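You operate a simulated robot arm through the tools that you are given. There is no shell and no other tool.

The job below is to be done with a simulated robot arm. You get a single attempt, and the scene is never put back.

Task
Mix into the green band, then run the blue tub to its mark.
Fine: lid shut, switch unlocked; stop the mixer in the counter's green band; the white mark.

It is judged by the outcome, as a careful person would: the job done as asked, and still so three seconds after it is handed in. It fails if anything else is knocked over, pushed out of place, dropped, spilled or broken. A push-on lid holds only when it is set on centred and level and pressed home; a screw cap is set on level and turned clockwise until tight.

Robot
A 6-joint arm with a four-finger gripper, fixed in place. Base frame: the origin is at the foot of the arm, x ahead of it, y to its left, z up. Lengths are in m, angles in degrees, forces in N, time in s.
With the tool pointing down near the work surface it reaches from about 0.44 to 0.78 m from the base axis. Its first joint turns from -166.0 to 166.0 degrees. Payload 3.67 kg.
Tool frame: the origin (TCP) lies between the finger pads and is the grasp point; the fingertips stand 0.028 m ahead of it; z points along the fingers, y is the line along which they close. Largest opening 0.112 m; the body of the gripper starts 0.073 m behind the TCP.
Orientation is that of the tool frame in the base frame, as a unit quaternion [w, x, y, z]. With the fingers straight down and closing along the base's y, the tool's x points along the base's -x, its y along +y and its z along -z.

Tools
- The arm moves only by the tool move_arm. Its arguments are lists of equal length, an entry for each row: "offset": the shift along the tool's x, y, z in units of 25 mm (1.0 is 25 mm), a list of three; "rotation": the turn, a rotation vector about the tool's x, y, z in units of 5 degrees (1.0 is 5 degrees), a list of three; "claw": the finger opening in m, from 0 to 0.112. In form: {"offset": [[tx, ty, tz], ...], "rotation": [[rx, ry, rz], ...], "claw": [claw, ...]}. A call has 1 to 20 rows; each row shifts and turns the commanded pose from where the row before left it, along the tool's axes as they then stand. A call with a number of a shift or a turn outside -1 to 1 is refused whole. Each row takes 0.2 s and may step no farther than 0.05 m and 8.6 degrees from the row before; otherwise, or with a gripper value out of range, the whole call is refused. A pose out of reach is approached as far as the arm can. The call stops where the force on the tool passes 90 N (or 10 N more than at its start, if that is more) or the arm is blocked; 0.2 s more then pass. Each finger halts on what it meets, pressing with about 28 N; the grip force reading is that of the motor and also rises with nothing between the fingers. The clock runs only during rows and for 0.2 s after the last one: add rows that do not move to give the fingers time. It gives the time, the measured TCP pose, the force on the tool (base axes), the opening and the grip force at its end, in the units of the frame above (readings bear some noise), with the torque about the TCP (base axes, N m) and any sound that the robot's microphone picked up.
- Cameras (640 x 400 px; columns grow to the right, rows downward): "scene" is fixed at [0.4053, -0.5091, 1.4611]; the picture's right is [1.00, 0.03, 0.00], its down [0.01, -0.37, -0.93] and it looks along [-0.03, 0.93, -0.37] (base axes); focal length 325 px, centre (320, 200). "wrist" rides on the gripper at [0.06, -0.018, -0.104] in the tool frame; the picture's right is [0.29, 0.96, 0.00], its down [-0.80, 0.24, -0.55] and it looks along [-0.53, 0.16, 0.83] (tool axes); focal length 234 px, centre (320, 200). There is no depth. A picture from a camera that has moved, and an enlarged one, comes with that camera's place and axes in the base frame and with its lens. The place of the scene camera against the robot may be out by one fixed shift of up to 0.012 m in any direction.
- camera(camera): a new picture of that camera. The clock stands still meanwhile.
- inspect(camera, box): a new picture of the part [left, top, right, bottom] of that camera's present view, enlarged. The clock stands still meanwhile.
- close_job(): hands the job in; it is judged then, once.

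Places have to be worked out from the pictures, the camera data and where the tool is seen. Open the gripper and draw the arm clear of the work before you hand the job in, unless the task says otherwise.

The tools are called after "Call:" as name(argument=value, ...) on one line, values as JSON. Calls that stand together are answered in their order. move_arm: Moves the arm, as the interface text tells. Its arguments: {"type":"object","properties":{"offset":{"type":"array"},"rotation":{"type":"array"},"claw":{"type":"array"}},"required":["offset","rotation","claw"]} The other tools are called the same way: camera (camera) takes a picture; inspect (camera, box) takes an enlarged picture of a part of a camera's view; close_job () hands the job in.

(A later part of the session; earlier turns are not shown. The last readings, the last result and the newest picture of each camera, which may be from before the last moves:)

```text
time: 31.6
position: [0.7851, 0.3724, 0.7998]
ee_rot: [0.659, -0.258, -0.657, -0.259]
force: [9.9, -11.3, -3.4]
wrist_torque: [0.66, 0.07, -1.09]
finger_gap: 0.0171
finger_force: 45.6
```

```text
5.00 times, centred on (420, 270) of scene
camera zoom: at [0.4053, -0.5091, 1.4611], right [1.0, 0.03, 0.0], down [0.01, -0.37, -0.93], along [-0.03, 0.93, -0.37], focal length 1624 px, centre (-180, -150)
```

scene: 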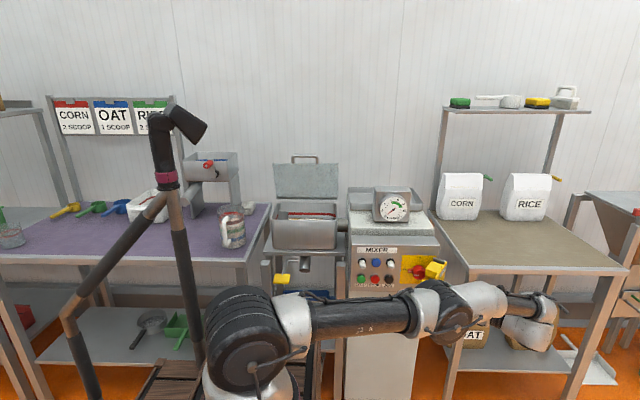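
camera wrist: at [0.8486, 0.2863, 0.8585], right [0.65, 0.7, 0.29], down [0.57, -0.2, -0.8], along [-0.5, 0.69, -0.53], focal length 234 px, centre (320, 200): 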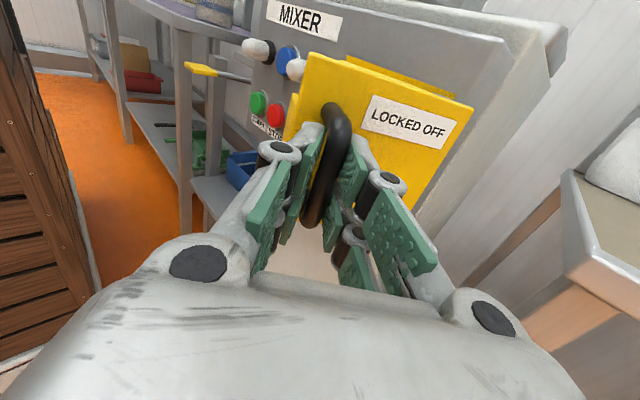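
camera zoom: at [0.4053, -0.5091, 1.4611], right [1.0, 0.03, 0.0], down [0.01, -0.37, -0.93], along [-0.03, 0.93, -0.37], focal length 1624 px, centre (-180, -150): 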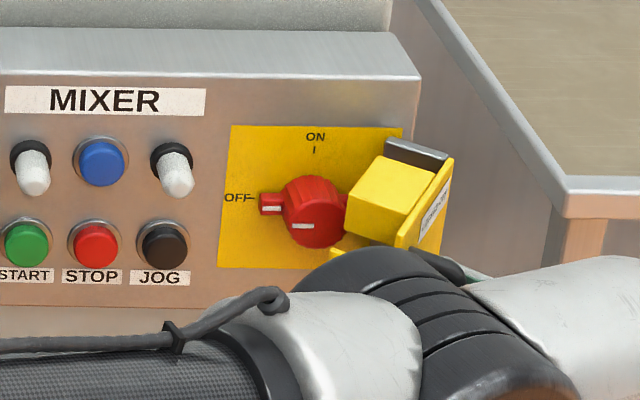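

The switch is now visible: a red rotary knob pointing left at OFF, with ON at the top. I keep opening the guard further out of the way.

Call:
move_arm(offset=[[0, 0.32, -0.28], [0, 0.32, -0.28], [0, 0.32, -0.28]], rotation=[[1, 0, 0], [1, 0, 0], [1, 0, 0]], claw=[0.0, 0.0, 0.0])

Call:
camera(camera="wrist")

Call:
inspect(camera="scene", box=[370, 220, 490, 320])

```text
time: 32.4
position: [0.7847, 0.3713, 0.7993]
ee_rot: [0.663, -0.246, -0.663, -0.245]
force: [3.3, 29.6, -19.9]
wrist_torque: [0.3, -0.79, -0.7]
finger_gap: 0.0174
finger_force: 45.1
out of reach, approached as far as the arm can: row 1, 2, 3
```

```text
taken
camera wrist: at [0.8517, 0.2896, 0.8589], right [0.62, 0.73, 0.29], down [0.58, -0.18, -0.8], along [-0.53, 0.66, -0.53], focal length 234 px, centre (320, 200)
```

wrist: 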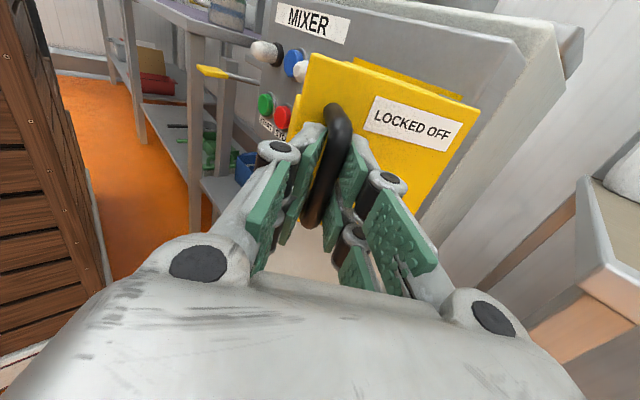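

```text
4.00 times, centred on (430, 270) of scene
camera zoom: at [0.4053, -0.5091, 1.4611], right [1.0, 0.03, 0.0], down [0.01, -0.37, -0.93], along [-0.03, 0.93, -0.37], focal length 1300 px, centre (-120, -80)
```

zoom: 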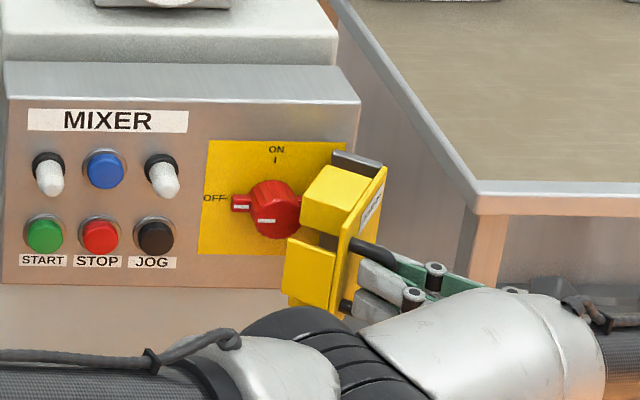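

The arm is at its reach limit with the door about 55° open. I take back the unreachable part of the command, open the fingers, and draw off the bar toward −y while un-yawing. Then I can push the guard the rest of the way from its inner side.

Call:
move_arm(offset=[[0, 0, 0], [0, -0.32, 0.28], [0, -0.32, 0.28], [0, -0.32, 0.28], [0, 0, 0], [0, 0, 0], [0, -0.35, -0.35], [0, -0.32, -0.38], [0, -0.29, -0.4], [0, -0.26, -0.45]], rotation=[[-1, 0, 0], [-1, 0, 0], [-1, 0, 0], [0, 0, 0], [0, 0, 0], [0, 0, 0], [-1, 0, 0], [-1, 0, 0], [-1, 0, 0], [-1, 0, 0]], claw=[0.0, 0.0, 0.0, 0.0, 0.06, 0.09, 0.09, 0.09, 0.09, 0.09])

Call:
camera(camera="wrist")

Call:
inspect(camera="scene", box=[370, 220, 490, 320])

```text
time: 34.6
position: [0.7452, 0.3211, 0.8023]
ee_rot: [0.558, -0.433, -0.558, -0.435]
force: [0.0, 1.0, 0.1]
wrist_torque: [-0.03, 0.0, -0.02]
finger_gap: 0.0901
finger_force: 0.0
```

```text
taken
camera wrist: at [0.7531, 0.2149, 0.8602], right [0.93, 0.24, 0.29], down [0.37, -0.48, -0.8], along [-0.05, 0.85, -0.53], focal length 234 px, centre (320, 200)
```

wrist: 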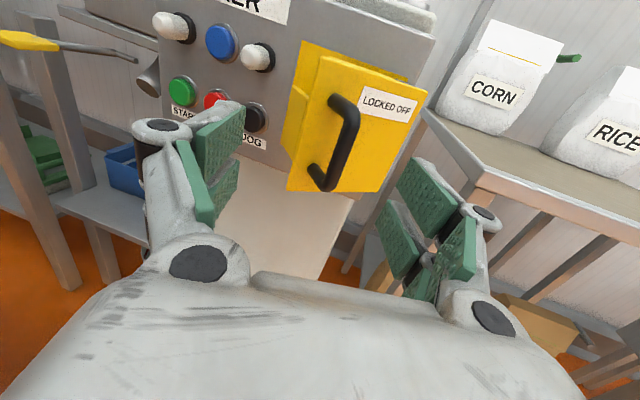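

```text
4.00 times, centred on (430, 270) of scene
camera zoom: at [0.4053, -0.5091, 1.4611], right [1.0, 0.03, 0.0], down [0.01, -0.37, -0.93], along [-0.03, 0.93, -0.37], focal length 1300 px, centre (-120, -80)
```

zoom: 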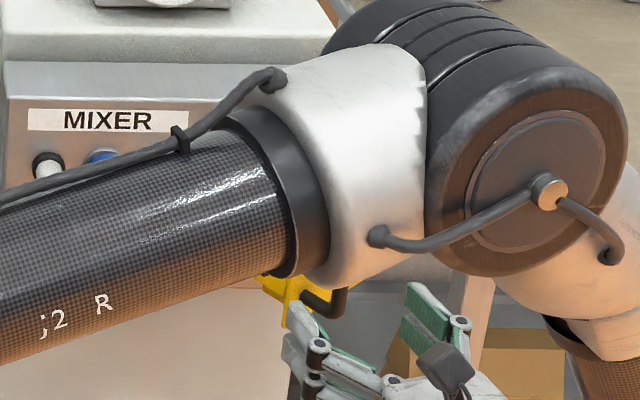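

Released cleanly (force ≈ 0). I check how far open the guard stands now.

Call:
inspect(camera="wrist", box=[250, 20, 470, 210])

```text
2.11 times, centred on (360, 115) of wrist
camera zoom: at [0.7531, 0.2149, 0.8602], right [0.93, 0.24, 0.29], down [0.37, -0.48, -0.8], along [-0.05, 0.85, -0.53], focal length 493 px, centre (236, 379)
```

zoom: 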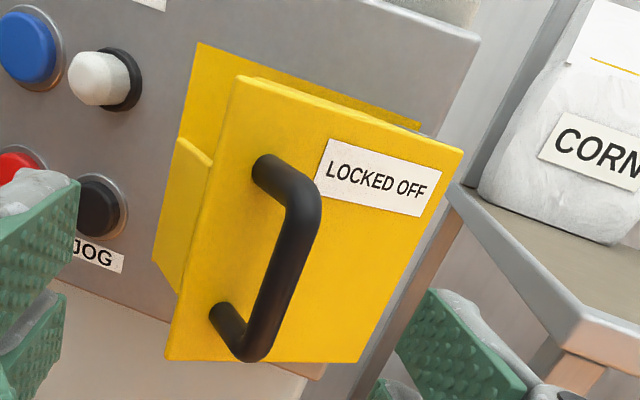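

The guard is about 36° open, with its free edge near (0.712, 0.392). I close the fingers, go to the left of it, straighten the yaw, and will then push its inner flange toward +x with the side of the fingers.

Call:
move_arm(offset=[[0, 0, 0], [-0.1, -0.9, 0], [-0.1, -0.9, 0], [-0.1, -0.9, 0], [-0.1, -0.9, 0], [-0.1, -0.8, 0]], rotation=[[0, 0, 0], [-1, 0, 0], [-1, 0, 0], [-1, 0, 0], [0, 0, 0], [0, 0, 0]], claw=[0.05, 0.02, 0.0, 0.0, 0.0, 0.0])

Call:
camera(camera="wrist")

```text
time: 36.0
position: [0.6354, 0.3079, 0.7902]
ee_rot: [-0.497, 0.503, 0.497, 0.503]
force: [0.0, 0.0, -0.2]
wrist_torque: [-0.04, -0.02, 0.0]
finger_gap: 0.0
finger_force: 27.9
```

```text
taken
camera wrist: at [0.6161, 0.2036, 0.8479], right [0.96, -0.01, 0.29], down [0.23, -0.56, -0.8], along [0.17, 0.83, -0.53], focal length 234 px, centre (320, 200)
```

wrist: 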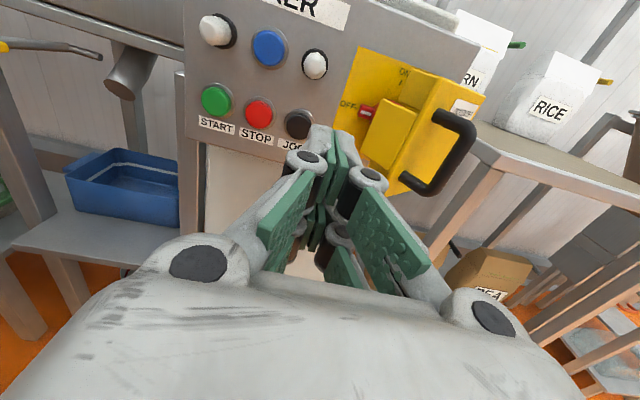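

I advance to y≈0.40 (tips at ≈0.43, clear of the JOG button and knob) and then sweep +x against the guard's flange.

Call:
move_arm(offset=[[0, 0, 1], [0, 0, 1], [0, 0, 1], [0, 0, 0.7], [0, 0.5, 0], [0, 0.5, 0], [0, 0.5, 0], [0, 0.5, 0], [0, 0.5, 0], [0, 0.5, 0]], rotation=[[0, 0, 0], [0, 0, 0], [0, 0, 0], [0, 0, 0], [0, 0, 0], [0, 0, 0], [0, 0, 0], [0, 0, 0], [0, 0, 0], [0, 0, 0]], claw=[0.0, 0.0, 0.0, 0.0, 0.0, 0.0, 0.0, 0.0, 0.0, 0.0])

Call:
camera(camera="wrist")

```text
time: 37.9
position: [0.6785, 0.3995, 0.7874]
ee_rot: [0.505, -0.498, -0.501, -0.496]
force: [-32.5, -27.1, 17.1]
wrist_torque: [0.56, -0.38, 0.49]
finger_gap: 0.0
finger_force: 27.9
stopped in row 9: the force on the tool passed its limit at 105 N (the readings are from after the stop); the commanded pose is now the measured one
```

```text
taken
camera wrist: at [0.6632, 0.2936, 0.8459], right [0.96, 0.01, 0.28], down [0.24, -0.55, -0.8], along [0.14, 0.84, -0.53], focal length 234 px, centre (320, 200)
```

wrist: 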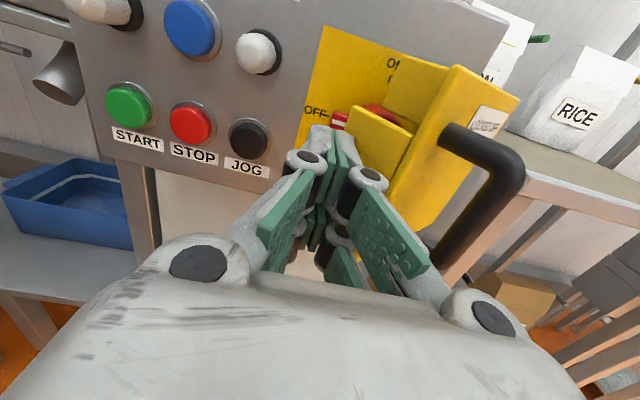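

The push jammed against the flange at a poor angle (105 N), so I stop and look closely before choosing a better contact point.

Call:
inspect(camera="wrist", box=[290, 20, 540, 220])

```text
2.00 times, centred on (415, 120) of wrist
camera zoom: at [0.6632, 0.2936, 0.8459], right [0.96, 0.01, 0.28], down [0.24, -0.55, -0.8], along [0.14, 0.84, -0.53], focal length 468 px, centre (130, 360)
```

zoom: 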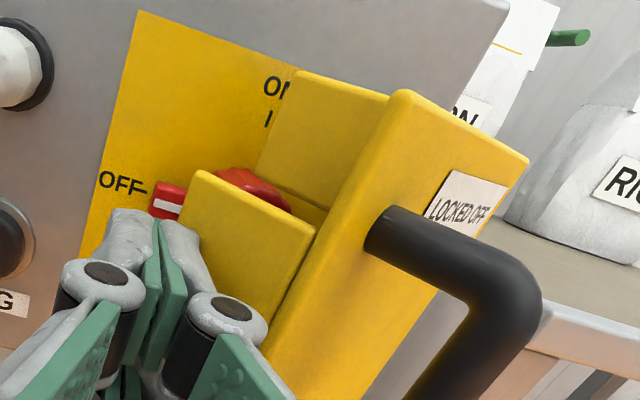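

The door is still at 35°. The flange occupies z below 0.826, but above that (0.826–0.854) the door's free edge is bare and gives full leverage. I back off, raise to z≈0.845, and push that edge with the tips at y≈0.41.

Call:
move_arm(offset=[[0, -0.6, -0.3], [0, -0.6, -0.4], [1, 0, 0], [1, 0, 0], [0.3, 0, 0], [0, 0.6, 0], [0, 0.6, 0], [0, 0.4, 0], [0, 0.4, 0], [0, 0.4, 0], [0, 0.4, 0]], rotation=[[0, 0, 0], [0, 0, 0], [0, 0, 0], [0, 0, 0], [0, 0, 0], [0, 0, 0], [0, 0, 0], [0, 0, 0], [0, 0, 0], [0, 0, 0], [0, 0, 0]], claw=[0.0, 0.0, 0.0, 0.0, 0.0, 0.0, 0.0, 0.0, 0.0, 0.0, 0.0])

Call:
camera(camera="wrist")

```text
time: 40.1
position: [0.7009, 0.3773, 0.8429]
ee_rot: [0.51, -0.497, -0.502, -0.491]
force: [-36.9, -52.1, 28.1]
wrist_torque: [-0.44, 0.49, 0.4]
finger_gap: 0.0
finger_force: 27.8
stopped in row 10: the force on the tool passed its limit at 108 N (the readings are from after the stop); the commanded pose is now the measured one
```

```text
taken
camera wrist: at [0.6869, 0.2712, 0.902], right [0.96, 0.02, 0.27], down [0.24, -0.55, -0.8], along [0.13, 0.84, -0.53], focal length 234 px, centre (320, 200)
```

wrist: 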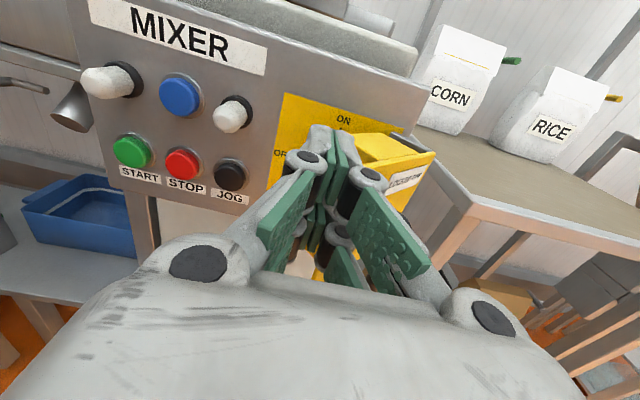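

It stopped again with a strong −y reaction, so the tips must be bearing on something else. I look closer.

Call:
inspect(camera="wrist", box=[250, 80, 450, 240])

Call:
camera(camera="scene")

```text
2.50 times, centred on (350, 160) of wrist
camera zoom: at [0.6869, 0.2712, 0.902], right [0.96, 0.02, 0.27], down [0.24, -0.55, -0.8], along [0.13, 0.84, -0.53], focal length 585 px, centre (245, 300)
```

zoom: 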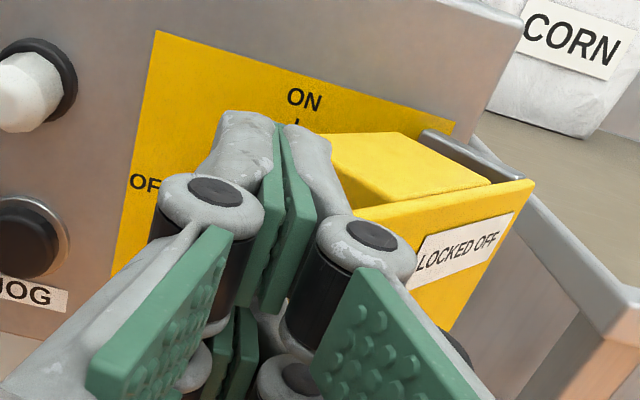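

```text
taken
```

scene: 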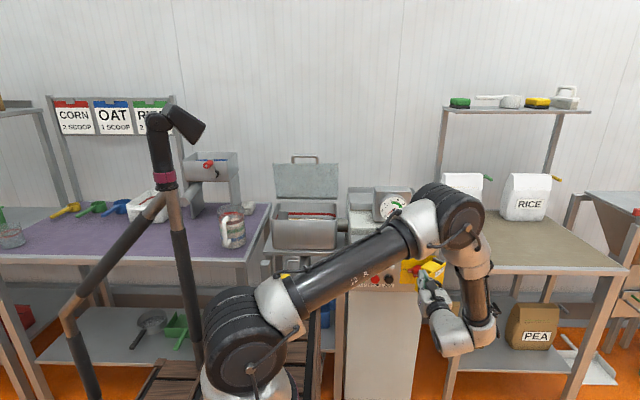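

The tapered outer side of the finger wedges the door edge toward its hinge. Angling the tool so the tip gets behind the edge will push it outward instead. I back off and yaw the tool about 35° clockwise.

Call:
move_arm(offset=[[0, -0.8, -0.6], [0, 0, 0], [0, 0, 0], [0, 0, 0], [0, 0, 0], [0, 0, 0], [0, 0, 0], [0, 0, 0]], rotation=[[0, 0, 0], [-1, 0, 0], [-1, 0, 0], [-1, 0, 0], [-1, 0, 0], [-1, 0, 0], [-1, 0, 0], [-1, 0, 0]], claw=[0.0, 0.0, 0.0, 0.0, 0.0, 0.0, 0.0, 0.0])

Call:
camera(camera="wrist")

Call:
camera(camera="scene")

```text
time: 41.9
position: [0.6869, 0.3634, 0.8408]
ee_rot: [-0.333, 0.63, 0.329, 0.62]
force: [0.6, -1.0, 1.1]
wrist_torque: [-0.04, -0.01, 0.04]
finger_gap: 0.0
finger_force: 27.9
```

```text
taken
camera wrist: at [0.6139, 0.2866, 0.9019], right [0.8, -0.54, 0.28], down [-0.12, -0.59, -0.79], along [0.59, 0.6, -0.54], focal length 234 px, centre (320, 200)
```

wrist: 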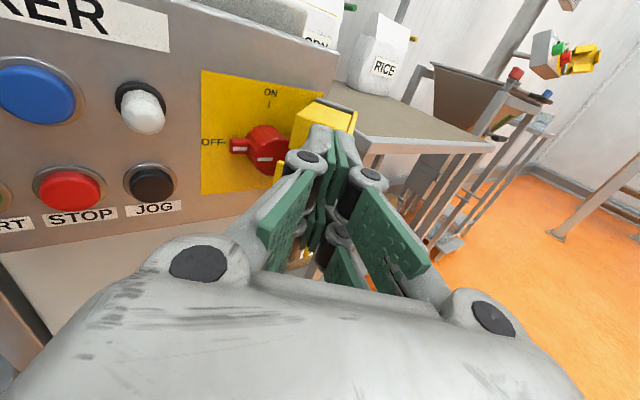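

```text
taken
```

scene: 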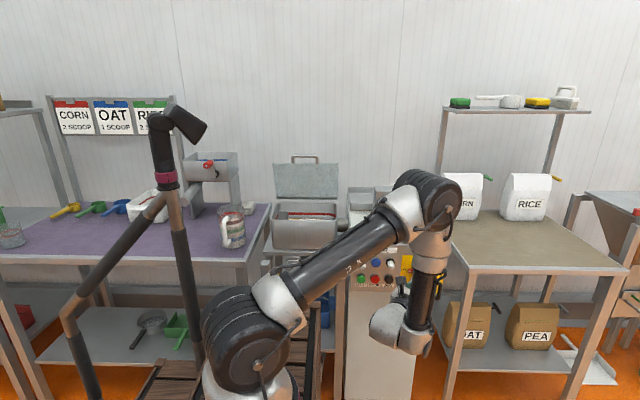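

Now I see the knob well, pointing at OFF. I zoom to place the fingertip relative to the door edge.

Call:
inspect(camera="wrist", box=[190, 50, 390, 220])

```text
2.35 times, centred on (290, 135) of wrist
camera zoom: at [0.6139, 0.2866, 0.9019], right [0.8, -0.54, 0.28], down [-0.12, -0.59, -0.79], along [0.59, 0.6, -0.54], focal length 551 px, centre (391, 353)
```

zoom: 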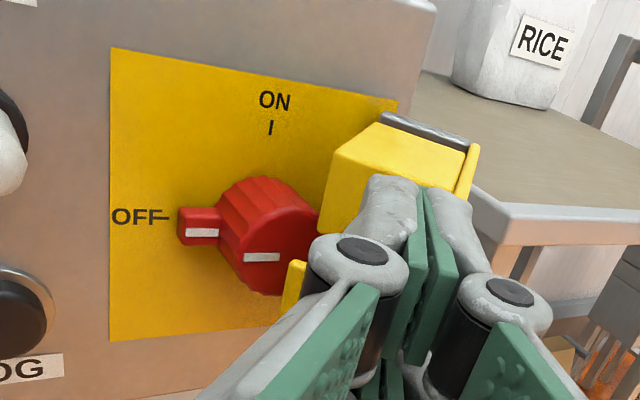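

I shift the tip left past the door edge, advance it behind the edge, then push outward along the door's arc.

Call:
move_arm(offset=[[0, -0.86, 0], [0, 0, 0.6], [0, 0, 0.5], [0, 0.5, 0], [0, 0.4, 0.02], [0, 0.39, 0.02], [0, 0.39, 0.02], [0, 0.39, 0.02]], rotation=[[0, 0, 0], [0, 0, 0], [0, 0, 0], [0, 0, 0], [0, 0, 0], [0, 0, 0], [0, 0, 0], [0, 0, 0]], claw=[0.0, 0.0, 0.0, 0.0, 0.0, 0.0, 0.0, 0.0])

Call:
inspect(camera="wrist", box=[190, 50, 450, 240])

```text
time: 43.0
position: [0.6897, 0.3879, 0.8413]
ee_rot: [-0.337, 0.631, 0.332, 0.615]
force: [-44.2, -57.5, 30.1]
wrist_torque: [-0.43, 0.2, -0.27]
finger_gap: 0.0
finger_force: 27.7
stopped in row 5: the force on the tool passed its limit at 98 N (the readings are from after the stop); the commanded pose is now the measured one
```

```text
2.11 times, centred on (320, 145) of wrist
camera zoom: at [0.6177, 0.3101, 0.9006], right [0.8, -0.53, 0.27], down [-0.12, -0.6, -0.79], along [0.58, 0.6, -0.55], focal length 493 px, centre (320, 316)
```

zoom: 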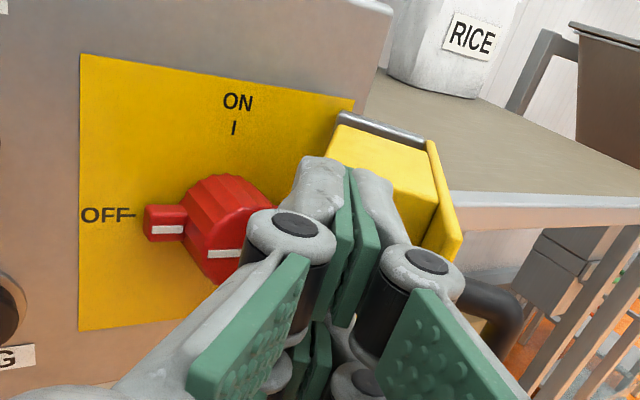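

The tip was bearing straight on the guard's inner block, not the edge. A better contact is the end of the left flange, at about (0.69, 0.418) with z below 0.826. There the finger can sit beyond the flange end and push +x with good leverage. I back out, drop to z≈0.79 and set the yaw to about −19°.

Call:
move_arm(offset=[[0, 0, -1], [0, -1, 0], [-1, -0.6, -0.4], [-1, 0, 0], [0, 0, 0], [0, 0, 0], [0, 0, 0]], rotation=[[0, 0, 0], [0, 0, 0], [0, 0, 0], [0, 0, 0], [1, 0, 0], [1, 0, 0], [1, 0, 0]], claw=[0.0, 0.0, 0.0, 0.0, 0.0, 0.0, 0.0])

Call:
camera(camera="wrist")

Call:
inspect(camera="wrist", box=[250, 20, 450, 200])

```text
time: 44.6
position: [0.6394, 0.3823, 0.7883]
ee_rot: [-0.414, 0.583, 0.409, 0.567]
force: [-0.4, -0.3, 0.0]
wrist_torque: [-0.03, 0.05, -0.03]
finger_gap: 0.0002
finger_force: 28.1
```

```text
taken
camera wrist: at [0.5899, 0.289, 0.8492], right [0.91, -0.31, 0.27], down [0.03, -0.61, -0.79], along [0.41, 0.73, -0.54], focal length 234 px, centre (320, 200)
```

wrist: 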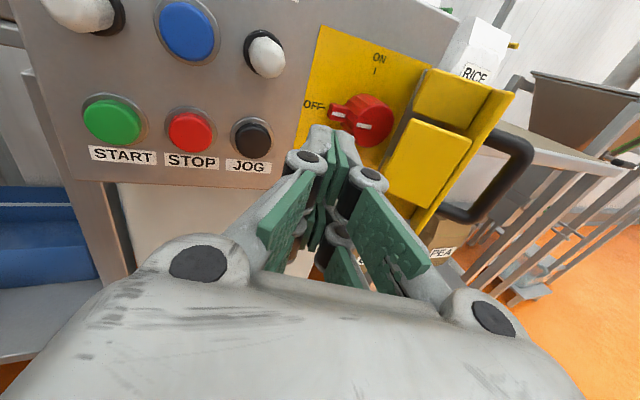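

```text
2.22 times, centred on (350, 110) of wrist
camera zoom: at [0.5899, 0.289, 0.8492], right [0.91, -0.31, 0.27], down [0.03, -0.61, -0.79], along [0.41, 0.73, -0.54], focal length 520 px, centre (253, 400)
```

zoom: 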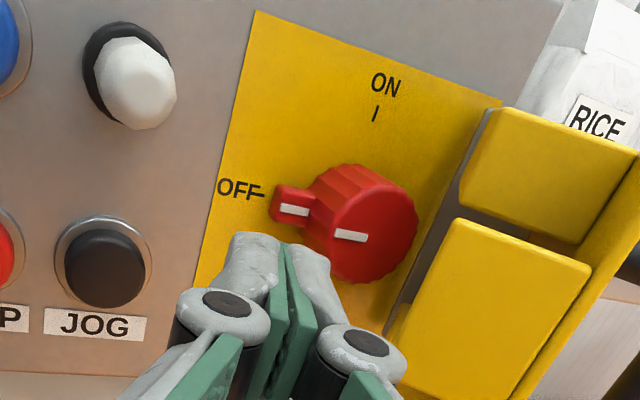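

The guard stands about 47° open and the knob is fully exposed. I advance the tip past the flange end (tip y≈0.44, still short of the knob) and push +x along the flange's arc.

Call:
move_arm(offset=[[0, 0.2, 0.8], [0, 0.05, 0.6], [0, 0.45, 0.15], [0, 0.33, -0.06], [0, 0.33, -0.06], [0, 0.33, -0.06]], rotation=[[0, 0, 0], [0, 0, 0], [0, 0, 0], [0, 0, 0], [0, 0, 0], [0, 0, 0]], claw=[0.0, 0.0, 0.0, 0.0, 0.0, 0.0])

Call:
inspect(camera="wrist", box=[230, 20, 450, 210])

```text
time: 46.0
position: [0.6908, 0.4017, 0.7893]
ee_rot: [-0.414, 0.583, 0.408, 0.568]
force: [-2.2, -1.5, -0.2]
wrist_torque: [0.03, -0.02, -0.04]
finger_gap: 0.0001
finger_force: 27.7
```

```text
2.11 times, centred on (340, 115) of wrist
camera zoom: at [0.6413, 0.3085, 0.849], right [0.91, -0.31, 0.27], down [0.03, -0.61, -0.79], along [0.41, 0.73, -0.54], focal length 493 px, centre (278, 379)
```

zoom: 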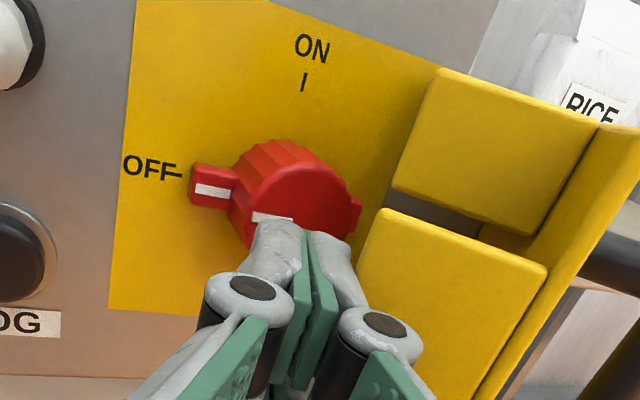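

There is almost no force yet and the tip is right at the flange end. I continue the sweep.

Call:
move_arm(offset=[[0, 0.36, 0], [0, 0.36, 0], [0, 0.36, 0], [0, 0.36, 0.05], [0, 0.36, 0.05]], rotation=[[0, 0, 0], [0, 0, 0], [0, 0, 0], [0, 0, 0], [0, 0, 0]], claw=[0.0, 0.0, 0.0, 0.0, 0.0])

Call:
inspect(camera="wrist", box=[230, 20, 450, 210])

```text
time: 46.9
position: [0.7166, 0.3913, 0.7863]
ee_rot: [-0.415, 0.584, 0.409, 0.566]
force: [0.4, -0.1, 0.4]
wrist_torque: [-0.01, 0.01, 0.04]
finger_gap: 0.0
finger_force: 28.0
stopped in row 4: the force on the tool passed its limit at 97 N (the readings are from after the stop); the commanded pose is now the measured one
```

```text
2.11 times, centred on (340, 115) of wrist
camera zoom: at [0.6674, 0.2989, 0.8476], right [0.91, -0.31, 0.27], down [0.03, -0.61, -0.79], along [0.41, 0.73, -0.55], focal length 493 px, centre (278, 379)
```

zoom: 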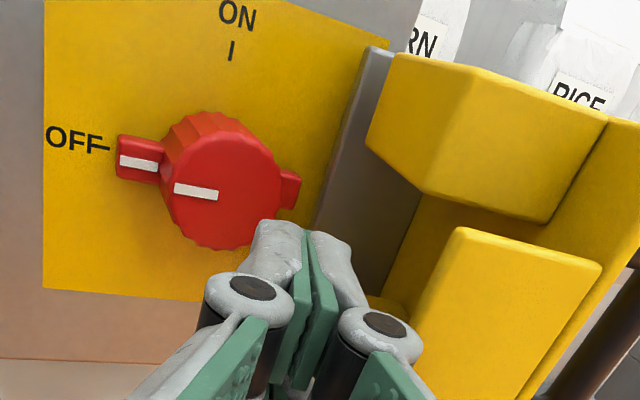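

The guard swung to about 72° open and is free again. I push it a bit further so it stays well clear of the knob.

Call:
move_arm(offset=[[0, 0.3, 0], [0, 0.3, 0.02], [0, 0.3, 0.04], [0, 0.3, 0.06], [0, 0.3, 0.08], [0, 0.3, 0.08]], rotation=[[0, 0, 0], [0, 0, 0], [0, 0, 0], [0, 0, 0], [0, 0, 0], [0, 0, 0]], claw=[0.0, 0.0, 0.0, 0.0, 0.0, 0.0])

Call:
inspect(camera="wrist", box=[230, 20, 450, 210])

```text
time: 48.2
position: [0.762, 0.3834, 0.7844]
ee_rot: [-0.415, 0.584, 0.409, 0.566]
force: [-0.6, 0.3, 0.4]
wrist_torque: [0.01, -0.02, -0.01]
finger_gap: 0.0
finger_force: 28.4
```

```text
2.11 times, centred on (340, 115) of wrist
camera zoom: at [0.713, 0.2889, 0.8459], right [0.91, -0.31, 0.27], down [0.03, -0.61, -0.79], along [0.41, 0.73, -0.55], focal length 493 px, centre (278, 379)
```

zoom: 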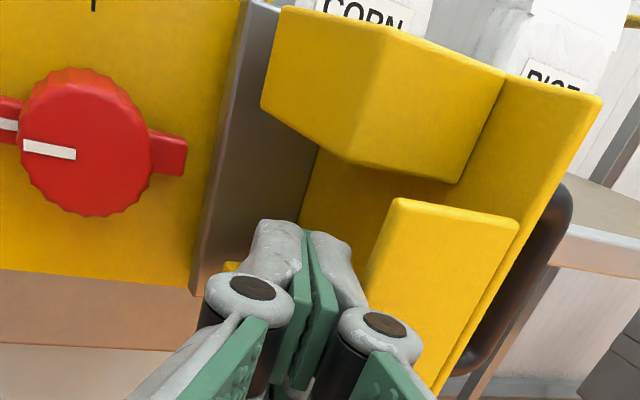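

The guard is at about 90° now. A few more millimetres will take it safely past the gripper's path.

Call:
move_arm(offset=[[0, 0.3, 0.1], [0, 0.3, 0.12], [0, 0.3, 0.14], [0, 0.3, 0.14]], rotation=[[0, 0, 0], [0, 0, 0], [0, 0, 0], [0, 0, 0]], claw=[0.0, 0.0, 0.0, 0.0])

Call:
camera(camera="wrist")

Call:
camera(camera="scene")

```text
time: 49.2
position: [0.7946, 0.3855, 0.7857]
ee_rot: [-0.415, 0.584, 0.409, 0.565]
force: [0.2, 0.1, -0.1]
wrist_torque: [0.02, 0.01, 0.04]
finger_gap: 0.0
finger_force: 28.1
```

```text
taken
camera wrist: at [0.7451, 0.2914, 0.8459], right [0.91, -0.31, 0.27], down [0.03, -0.61, -0.79], along [0.41, 0.73, -0.55], focal length 234 px, centre (320, 200)
```

wrist: 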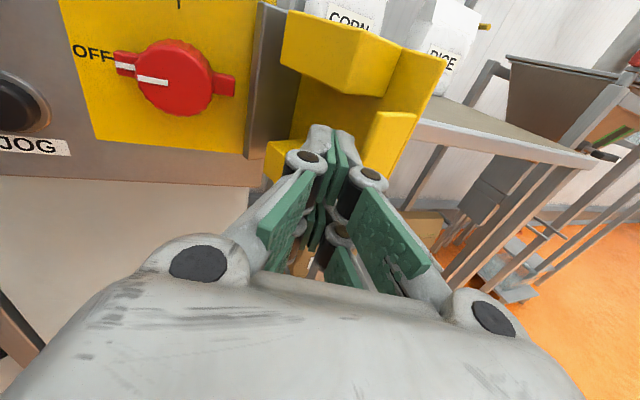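

```text
taken
```

scene: 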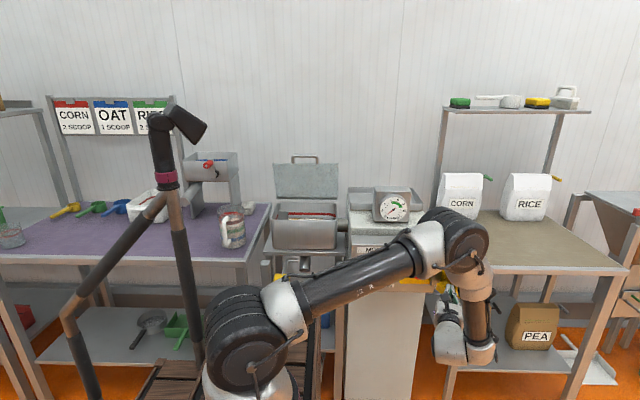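

The guard stands open past 90°. I back away, straighten the yaw to zero, and line up in front of the knob for a close look.

Call:
move_arm(offset=[[0, 0, -1], [0, 0, -1], [0, 0, -1], [0, 0, -1], [0.5, -0.4, 0], [0.5, -0.4, 0], [0.5, -0.4, 0], [0.3, -0.3, 0]], rotation=[[0, 0, 0], [0, 0, 0], [0, 0, 0], [0, 0, 0], [1, 0, 0], [1, 0, 0], [1, 0, 0], [0.8, 0, 0]], claw=[0.0, 0.0, 0.0, 0.03, 0.06, 0.09, 0.11, 0.11])

Call:
camera(camera="wrist")

Call:
inspect(camera="scene", box=[370, 220, 490, 320])

```text
time: 51.0
position: [0.7271, 0.2972, 0.8315]
ee_rot: [-0.505, 0.508, 0.496, 0.491]
force: [-0.8, -0.3, -0.1]
wrist_torque: [0.0, 0.01, 0.0]
finger_gap: 0.11
finger_force: 0.1
```

```text
taken
camera wrist: at [0.7103, 0.1929, 0.8924], right [0.96, 0.01, 0.26], down [0.22, -0.56, -0.8], along [0.14, 0.83, -0.54], focal length 234 px, centre (320, 200)
```

wrist: 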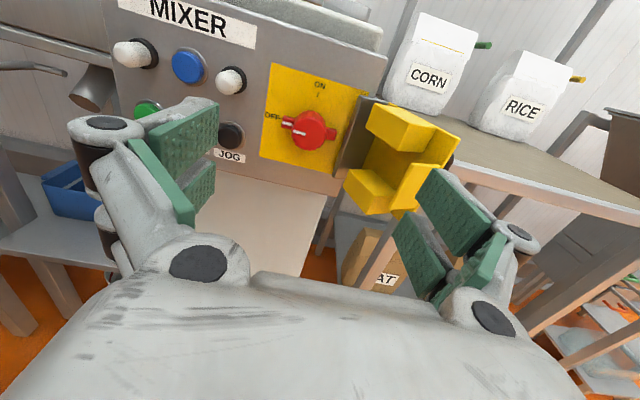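

```text
4.00 times, centred on (430, 270) of scene
camera zoom: at [0.4053, -0.5091, 1.4611], right [1.0, 0.03, 0.0], down [0.01, -0.37, -0.93], along [-0.03, 0.93, -0.37], focal length 1300 px, centre (-120, -80)
```

zoom: 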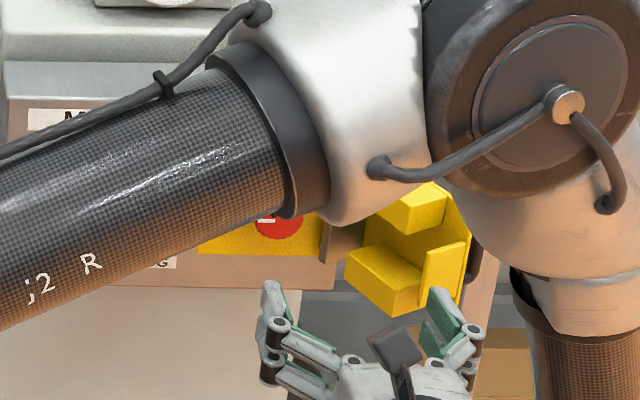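

The knob and open guard are clear. I zoom on the knob to locate its centre and its tabs.

Call:
inspect(camera="wrist", box=[250, 50, 380, 180])

```text
3.08 times, centred on (315, 115) of wrist
camera zoom: at [0.7103, 0.1929, 0.8924], right [0.96, 0.01, 0.26], down [0.22, -0.56, -0.8], along [0.14, 0.83, -0.54], focal length 720 px, centre (335, 462)
```

zoom: 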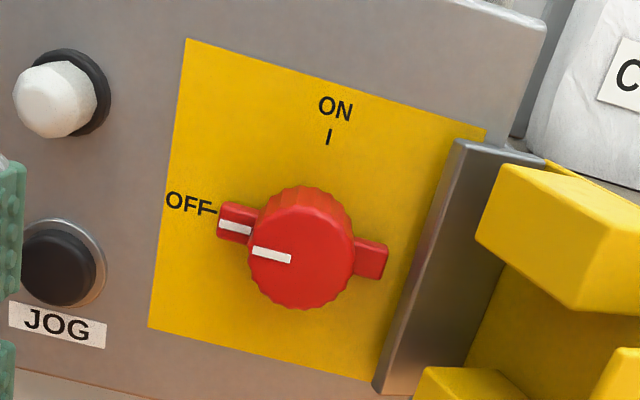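

The knob axis is at about (0.720, 0.799) with its face at y≈0.487 and tabs reaching ±0.036. The right end is too close to the hinge post to grip, so I'll turn it by pushing the left tab up and around clockwise with closed fingertips. First I go below the left tab.

Call:
move_arm(offset=[[-0.51, -0.33, 0.9], [-0.51, -0.33, 0.9], [-0.51, -0.33, 0.9], [-0.51, -0.33, 0.9], [-0.51, -0.33, 0.9], [0, 0, 0.7], [0, 0, 0.7]], rotation=[[0, 0, 0], [0, 0, 0], [0, 0, 0], [0, 0, 0], [0, 0, 0], [0, 0, 0], [0, 0, 0]], claw=[0.08, 0.05, 0.02, 0.0, 0.0, 0.0, 0.0])

Call:
camera(camera="wrist")

Call:
inspect(camera="wrist", box=[230, 20, 430, 190])

```text
time: 52.6
position: [0.6838, 0.4442, 0.7665]
ee_rot: [-0.505, 0.508, 0.497, 0.49]
force: [0.5, 0.2, -0.7]
wrist_torque: [0.02, -0.01, -0.03]
finger_gap: 0.0
finger_force: 27.8
```

```text
taken
camera wrist: at [0.6674, 0.3405, 0.8267], right [0.96, 0.0, 0.26], down [0.22, -0.56, -0.8], along [0.14, 0.83, -0.54], focal length 234 px, centre (320, 200)
```

wrist: 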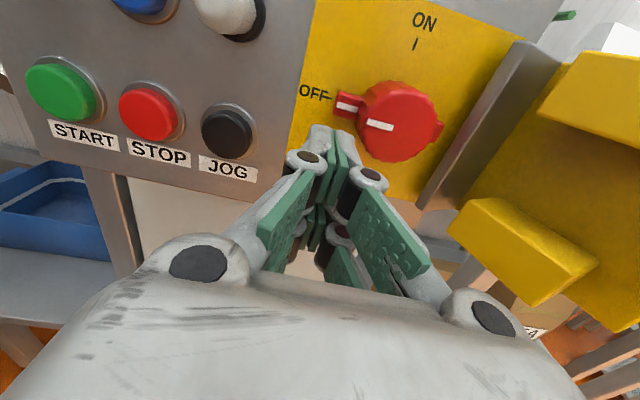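

```text
2.35 times, centred on (330, 105) of wrist
camera zoom: at [0.6674, 0.3405, 0.8267], right [0.96, 0.0, 0.26], down [0.22, -0.56, -0.8], along [0.14, 0.83, -0.54], focal length 551 px, centre (296, 424)
```

zoom: 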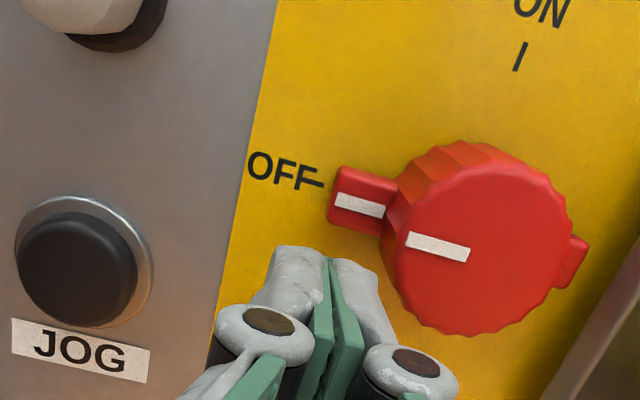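

The tip is just under the left tab (tab front at y≈0.4925, end at x≈0.686). I advance so the tip overlaps the tab's depth, then push up along the arc to about 45° and check.

Call:
move_arm(offset=[[0, 0, 0.6], [0, 0, 0.55], [0.54, 0, 0], [0.38, -0.14, 0], [0.4, -0.04, 0], [0.4, 0.07, 0]], rotation=[[0, 0, 0], [0, 0, 0], [0, 0, 0], [0, 0, 0], [0, 0, 0], [0, 0, 0]], claw=[0.0, 0.0, 0.0, 0.0, 0.0, 0.0])

Call:
inspect(camera="wrist", box=[230, 20, 430, 190])

```text
time: 54.0
position: [0.6832, 0.4751, 0.8117]
ee_rot: [-0.505, 0.508, 0.496, 0.491]
force: [-0.2, -0.5, 0.0]
wrist_torque: [0.05, -0.02, 0.0]
finger_gap: 0.0
finger_force: 35.5
```

```text
2.35 times, centred on (330, 105) of wrist
camera zoom: at [0.6659, 0.3708, 0.8716], right [0.96, 0.01, 0.26], down [0.22, -0.56, -0.8], along [0.14, 0.83, -0.54], focal length 551 px, centre (296, 424)
```

zoom: 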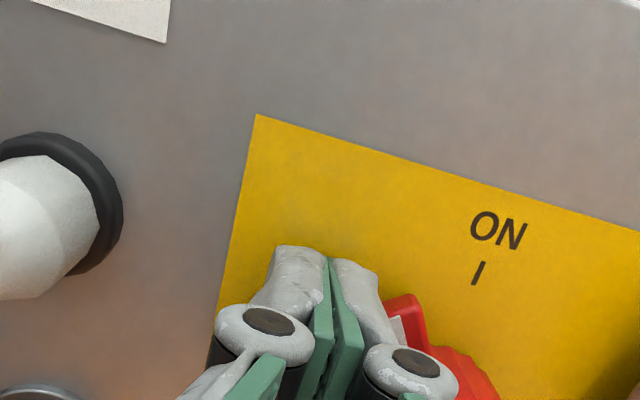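

The tab has turned with the fingertip and offers no resistance. I continue the arc to the ON position.

Call:
move_arm(offset=[[0.36, 0.16, 0], [0.31, 0.26, 0], [0.24, 0.33, 0]], rotation=[[0, 0, 0], [0, 0, 0], [0, 0, 0]], claw=[0.0, 0.0, 0.0])

Call:
inspect(camera="wrist", box=[230, 20, 430, 190])

```text
time: 55.0
position: [0.6889, 0.4754, 0.8312]
ee_rot: [0.51, -0.505, -0.502, -0.483]
force: [-32.9, 6.2, 14.4]
wrist_torque: [0.05, 0.52, -0.11]
finger_gap: 0.0001
finger_force: 35.7
stopped in row 3: the force on the tool passed its limit at 92 N (the readings are from after the stop); the commanded pose is now the measured one
```

```text
2.35 times, centred on (330, 105) of wrist
camera zoom: at [0.6757, 0.3707, 0.8916], right [0.97, 0.03, 0.26], down [0.23, -0.56, -0.8], along [0.12, 0.83, -0.55], focal length 551 px, centre (296, 424)
```

zoom: 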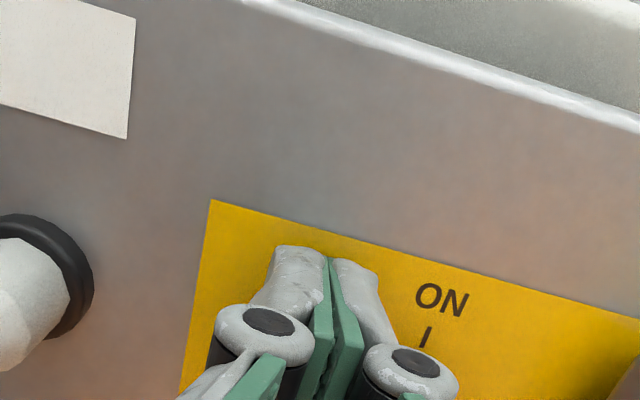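

The force rose sharply, so the knob has probably reached its end stop. I back away and look at the pointer.

Call:
move_arm(offset=[[0, -0.4, 0], [0, 0, -1], [0, 0, -1], [0, 0, -1], [0, 0, -1], [0.3, -0.3, -1]], rotation=[[0, 0, 0], [0, 0, 0], [0, 0, 0], [0, 0, 0], [0, 0, 0], [0, 0, 0]], claw=[0.0, 0.0, 0.0, 0.0, 0.0, 0.0])

Call:
camera(camera="wrist")

Call:
inspect(camera="wrist", box=[250, 40, 450, 200])

```text
time: 56.4
position: [0.6788, 0.3491, 0.8373]
ee_rot: [0.509, -0.507, -0.501, -0.482]
force: [-0.5, 0.1, -0.1]
wrist_torque: [0.0, 0.02, 0.02]
finger_gap: 0.0
finger_force: 36.2
```

```text
taken
camera wrist: at [0.6645, 0.2438, 0.8991], right [0.97, 0.03, 0.26], down [0.23, -0.56, -0.8], along [0.12, 0.83, -0.55], focal length 234 px, centre (320, 200)
```

wrist: 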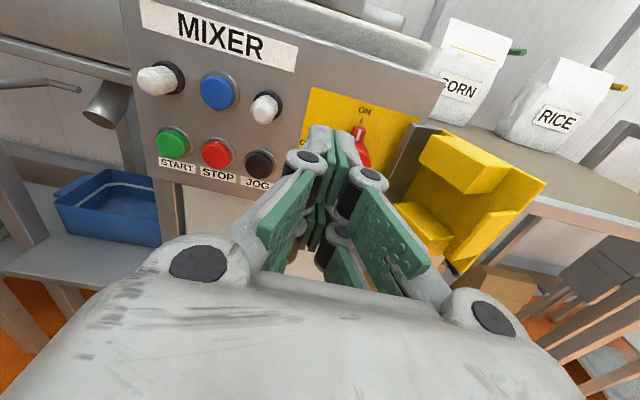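

```text
2.50 times, centred on (350, 120) of wrist
camera zoom: at [0.6645, 0.2438, 0.8991], right [0.97, 0.03, 0.26], down [0.23, -0.56, -0.8], along [0.12, 0.83, -0.55], focal length 585 px, centre (245, 400)
```

zoom: 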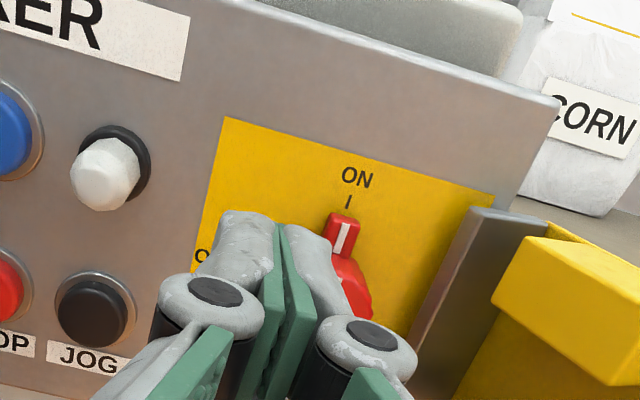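

The knob's tab now points at ON. Next comes the lid, so I back off, rise, and move left to view the lid and its handle from closer. I watch for the reach problem seen earlier.

Call:
move_arm(offset=[[0, 0, -1], [0, 0, -1], [1, -0.5, -0.4], [1, -0.6, 0], [1, -0.6, 0], [1, -0.6, 0], [1, -0.6, 0], [1, -0.6, 0]], rotation=[[0, 0, 0], [0, 0, 0], [0, 0, 0], [0, 0, 0], [0, 0, 0], [0, 0, 0], [0, 0, 0], [0, 0, 0]], claw=[0.0, 0.0, 0.0, 0.0, 0.0, 0.0, 0.0, 0.0])

Call:
move_arm(offset=[[1, -0.6, 0], [1, -0.6, 0], [1, -0.6, 0], [1, -0.6, 0], [1, -0.5, 0], [1, -0.5, 0], [1, -0.5, 0], [1, -0.5, 0]], rotation=[[0, 0, 0], [0, 0, 0], [0, 0, 0], [0, 0, 0], [0, 0, 0], [0, 0, 0], [0, 0, 0], [0, 0, 0]], claw=[0.0, 0.0, 0.0, 0.0, 0.0, 0.0, 0.0, 0.0])

Call:
camera(camera="scene")

Call:
camera(camera="wrist")

```text
time: 58.2
position: [0.5999, 0.2863, 0.9959]
ee_rot: [0.509, -0.508, -0.5, -0.482]
force: [-0.4, 0.2, -0.4]
wrist_torque: [0.0, 0.01, -0.02]
finger_gap: 0.0
finger_force: 35.7
```

```text
time: 60.0
position: [0.4915, 0.2914, 1.1961]
ee_rot: [0.51, -0.507, -0.501, -0.481]
force: [0.5, 0.3, 0.4]
wrist_torque: [0.03, 0.01, 0.03]
finger_gap: 0.0
finger_force: 35.7
```

```text
taken
```

scene: 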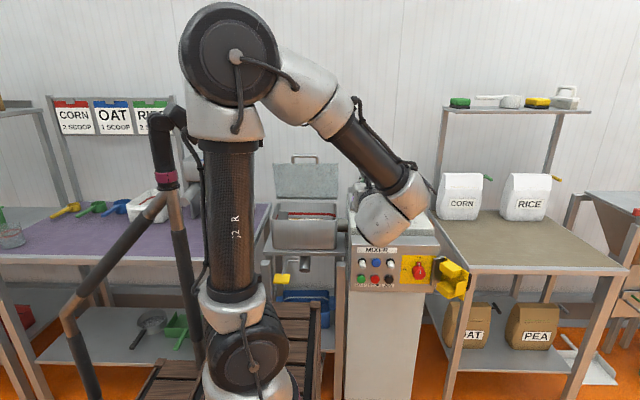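

```text
taken
camera wrist: at [0.4781, 0.1877, 1.2566], right [0.97, 0.03, 0.26], down [0.22, -0.56, -0.8], along [0.12, 0.83, -0.55], focal length 234 px, centre (320, 200)
```

wrist: 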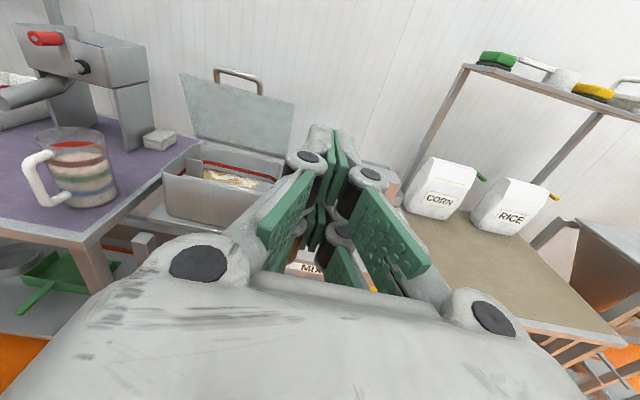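

I have a clear view of the open lid and vessel. I enlarge it.

Call:
inspect(camera="wrist", box=[150, 50, 320, 240])

Call:
inspect(camera="scene", box=[260, 140, 360, 320])

```text
2.11 times, centred on (235, 145) of wrist
camera zoom: at [0.4781, 0.1877, 1.2566], right [0.97, 0.03, 0.26], down [0.22, -0.56, -0.8], along [0.12, 0.83, -0.55], focal length 493 px, centre (499, 316)
```

zoom: 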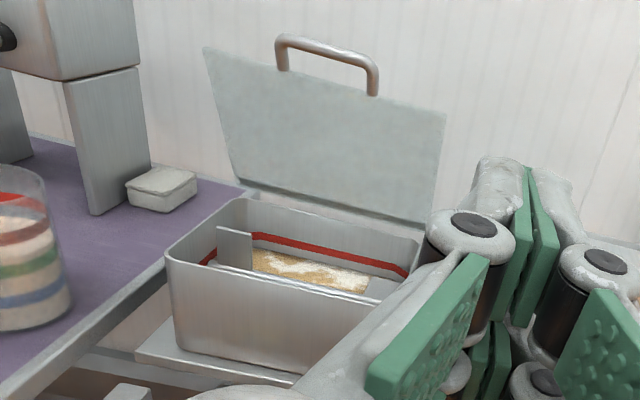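

```text
2.22 times, centred on (310, 230) of scene
camera zoom: at [0.4053, -0.5091, 1.4611], right [1.0, 0.03, 0.0], down [0.01, -0.37, -0.93], along [-0.03, 0.93, -0.37], focal length 722 px, centre (342, 133)
```

zoom: 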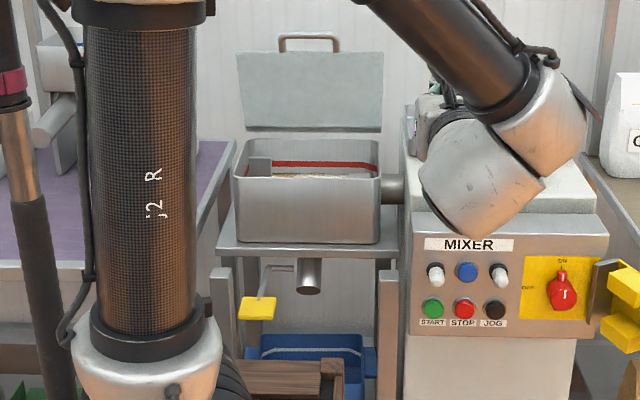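

Two wrist views give the handle bar at about (0.303, 0.766, 1.151) and the lid hinge near (y 0.87, z 0.92). The lid leans forward about 65° up, so I'll grip the bar from the front with the fingers above and below it and swing the lid down under control. I roll the tool 90° first.

Call:
move_arm(offset=[[0, 0, 0], [0, 0, 0], [0, 0, 0], [0, 0, 0], [0, 0, 0], [0, 0, 0], [0, 0, 0], [0, 0, 0], [0, 0, 0], [0, 0, 0], [0, 0, 0], [0, 0, 0], [0, 0, 0], [0, 0, 0], [0, 0, 0], [0, 0, 0], [0, 0, 0], [0, 0, 0]], rotation=[[0, 0, 1], [0, 0, 1], [0, 0, 1], [0, 0, 1], [0, 0, 1], [0, 0, 1], [0, 0, 1], [0, 0, 1], [0, 0, 1], [0, 0, 1], [0, 0, 1], [0, 0, 1], [0, 0, 1], [0, 0, 1], [0, 0, 1], [0, 0, 1], [0, 0, 1], [0, 0, 0.6]], claw=[0.0, 0.0, 0.0, 0.0, 0.0, 0.0, 0.0, 0.0, 0.0, 0.0, 0.0, 0.0, 0.0, 0.01, 0.02, 0.03, 0.04, 0.05])

Call:
camera(camera="wrist")

Call:
camera(camera="scene")

```text
time: 63.8
position: [0.4933, 0.29, 1.1965]
ee_rot: [-0.701, 0.713, 0.007, -0.008]
force: [-0.8, -0.2, -0.5]
wrist_torque: [-0.02, -0.03, 0.02]
finger_gap: 0.0499
finger_force: 0.0
```

```text
taken
camera wrist: at [0.556, 0.1876, 1.2154], right [0.29, -0.01, -0.96], down [-0.78, -0.57, -0.23], along [-0.55, 0.82, -0.17], focal length 234 px, centre (320, 200)
```

wrist: 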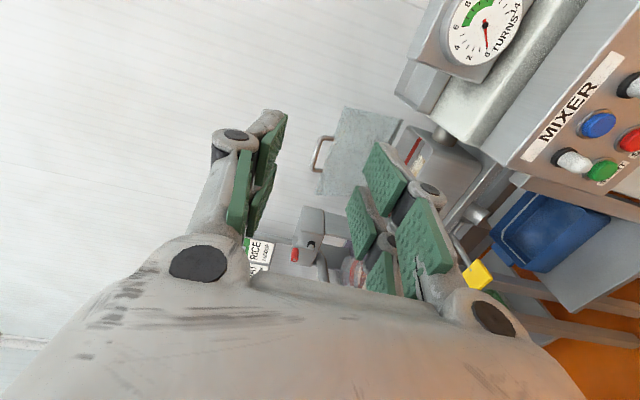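

```text
taken
```

scene: 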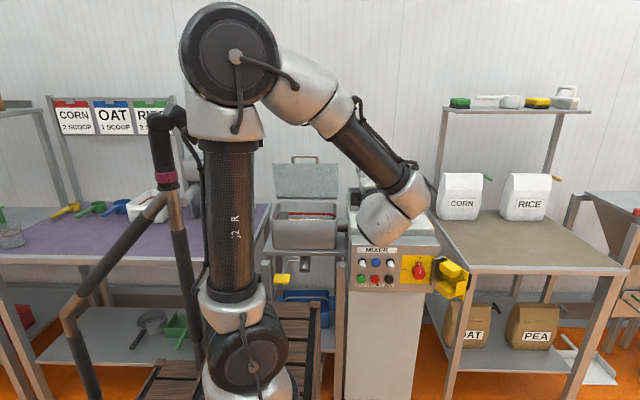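

The roll is done. This side view helps fix the lid's lean, so I enlarge it.

Call:
inspect(camera="wrist", box=[280, 80, 500, 250])

```text
2.35 times, centred on (390, 165) of wrist
camera zoom: at [0.556, 0.1876, 1.2154], right [0.29, -0.01, -0.96], down [-0.78, -0.57, -0.23], along [-0.55, 0.82, -0.17], focal length 551 px, centre (155, 282)
```

zoom: 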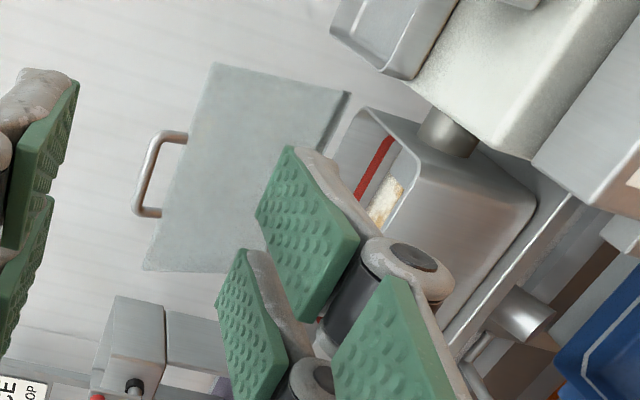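

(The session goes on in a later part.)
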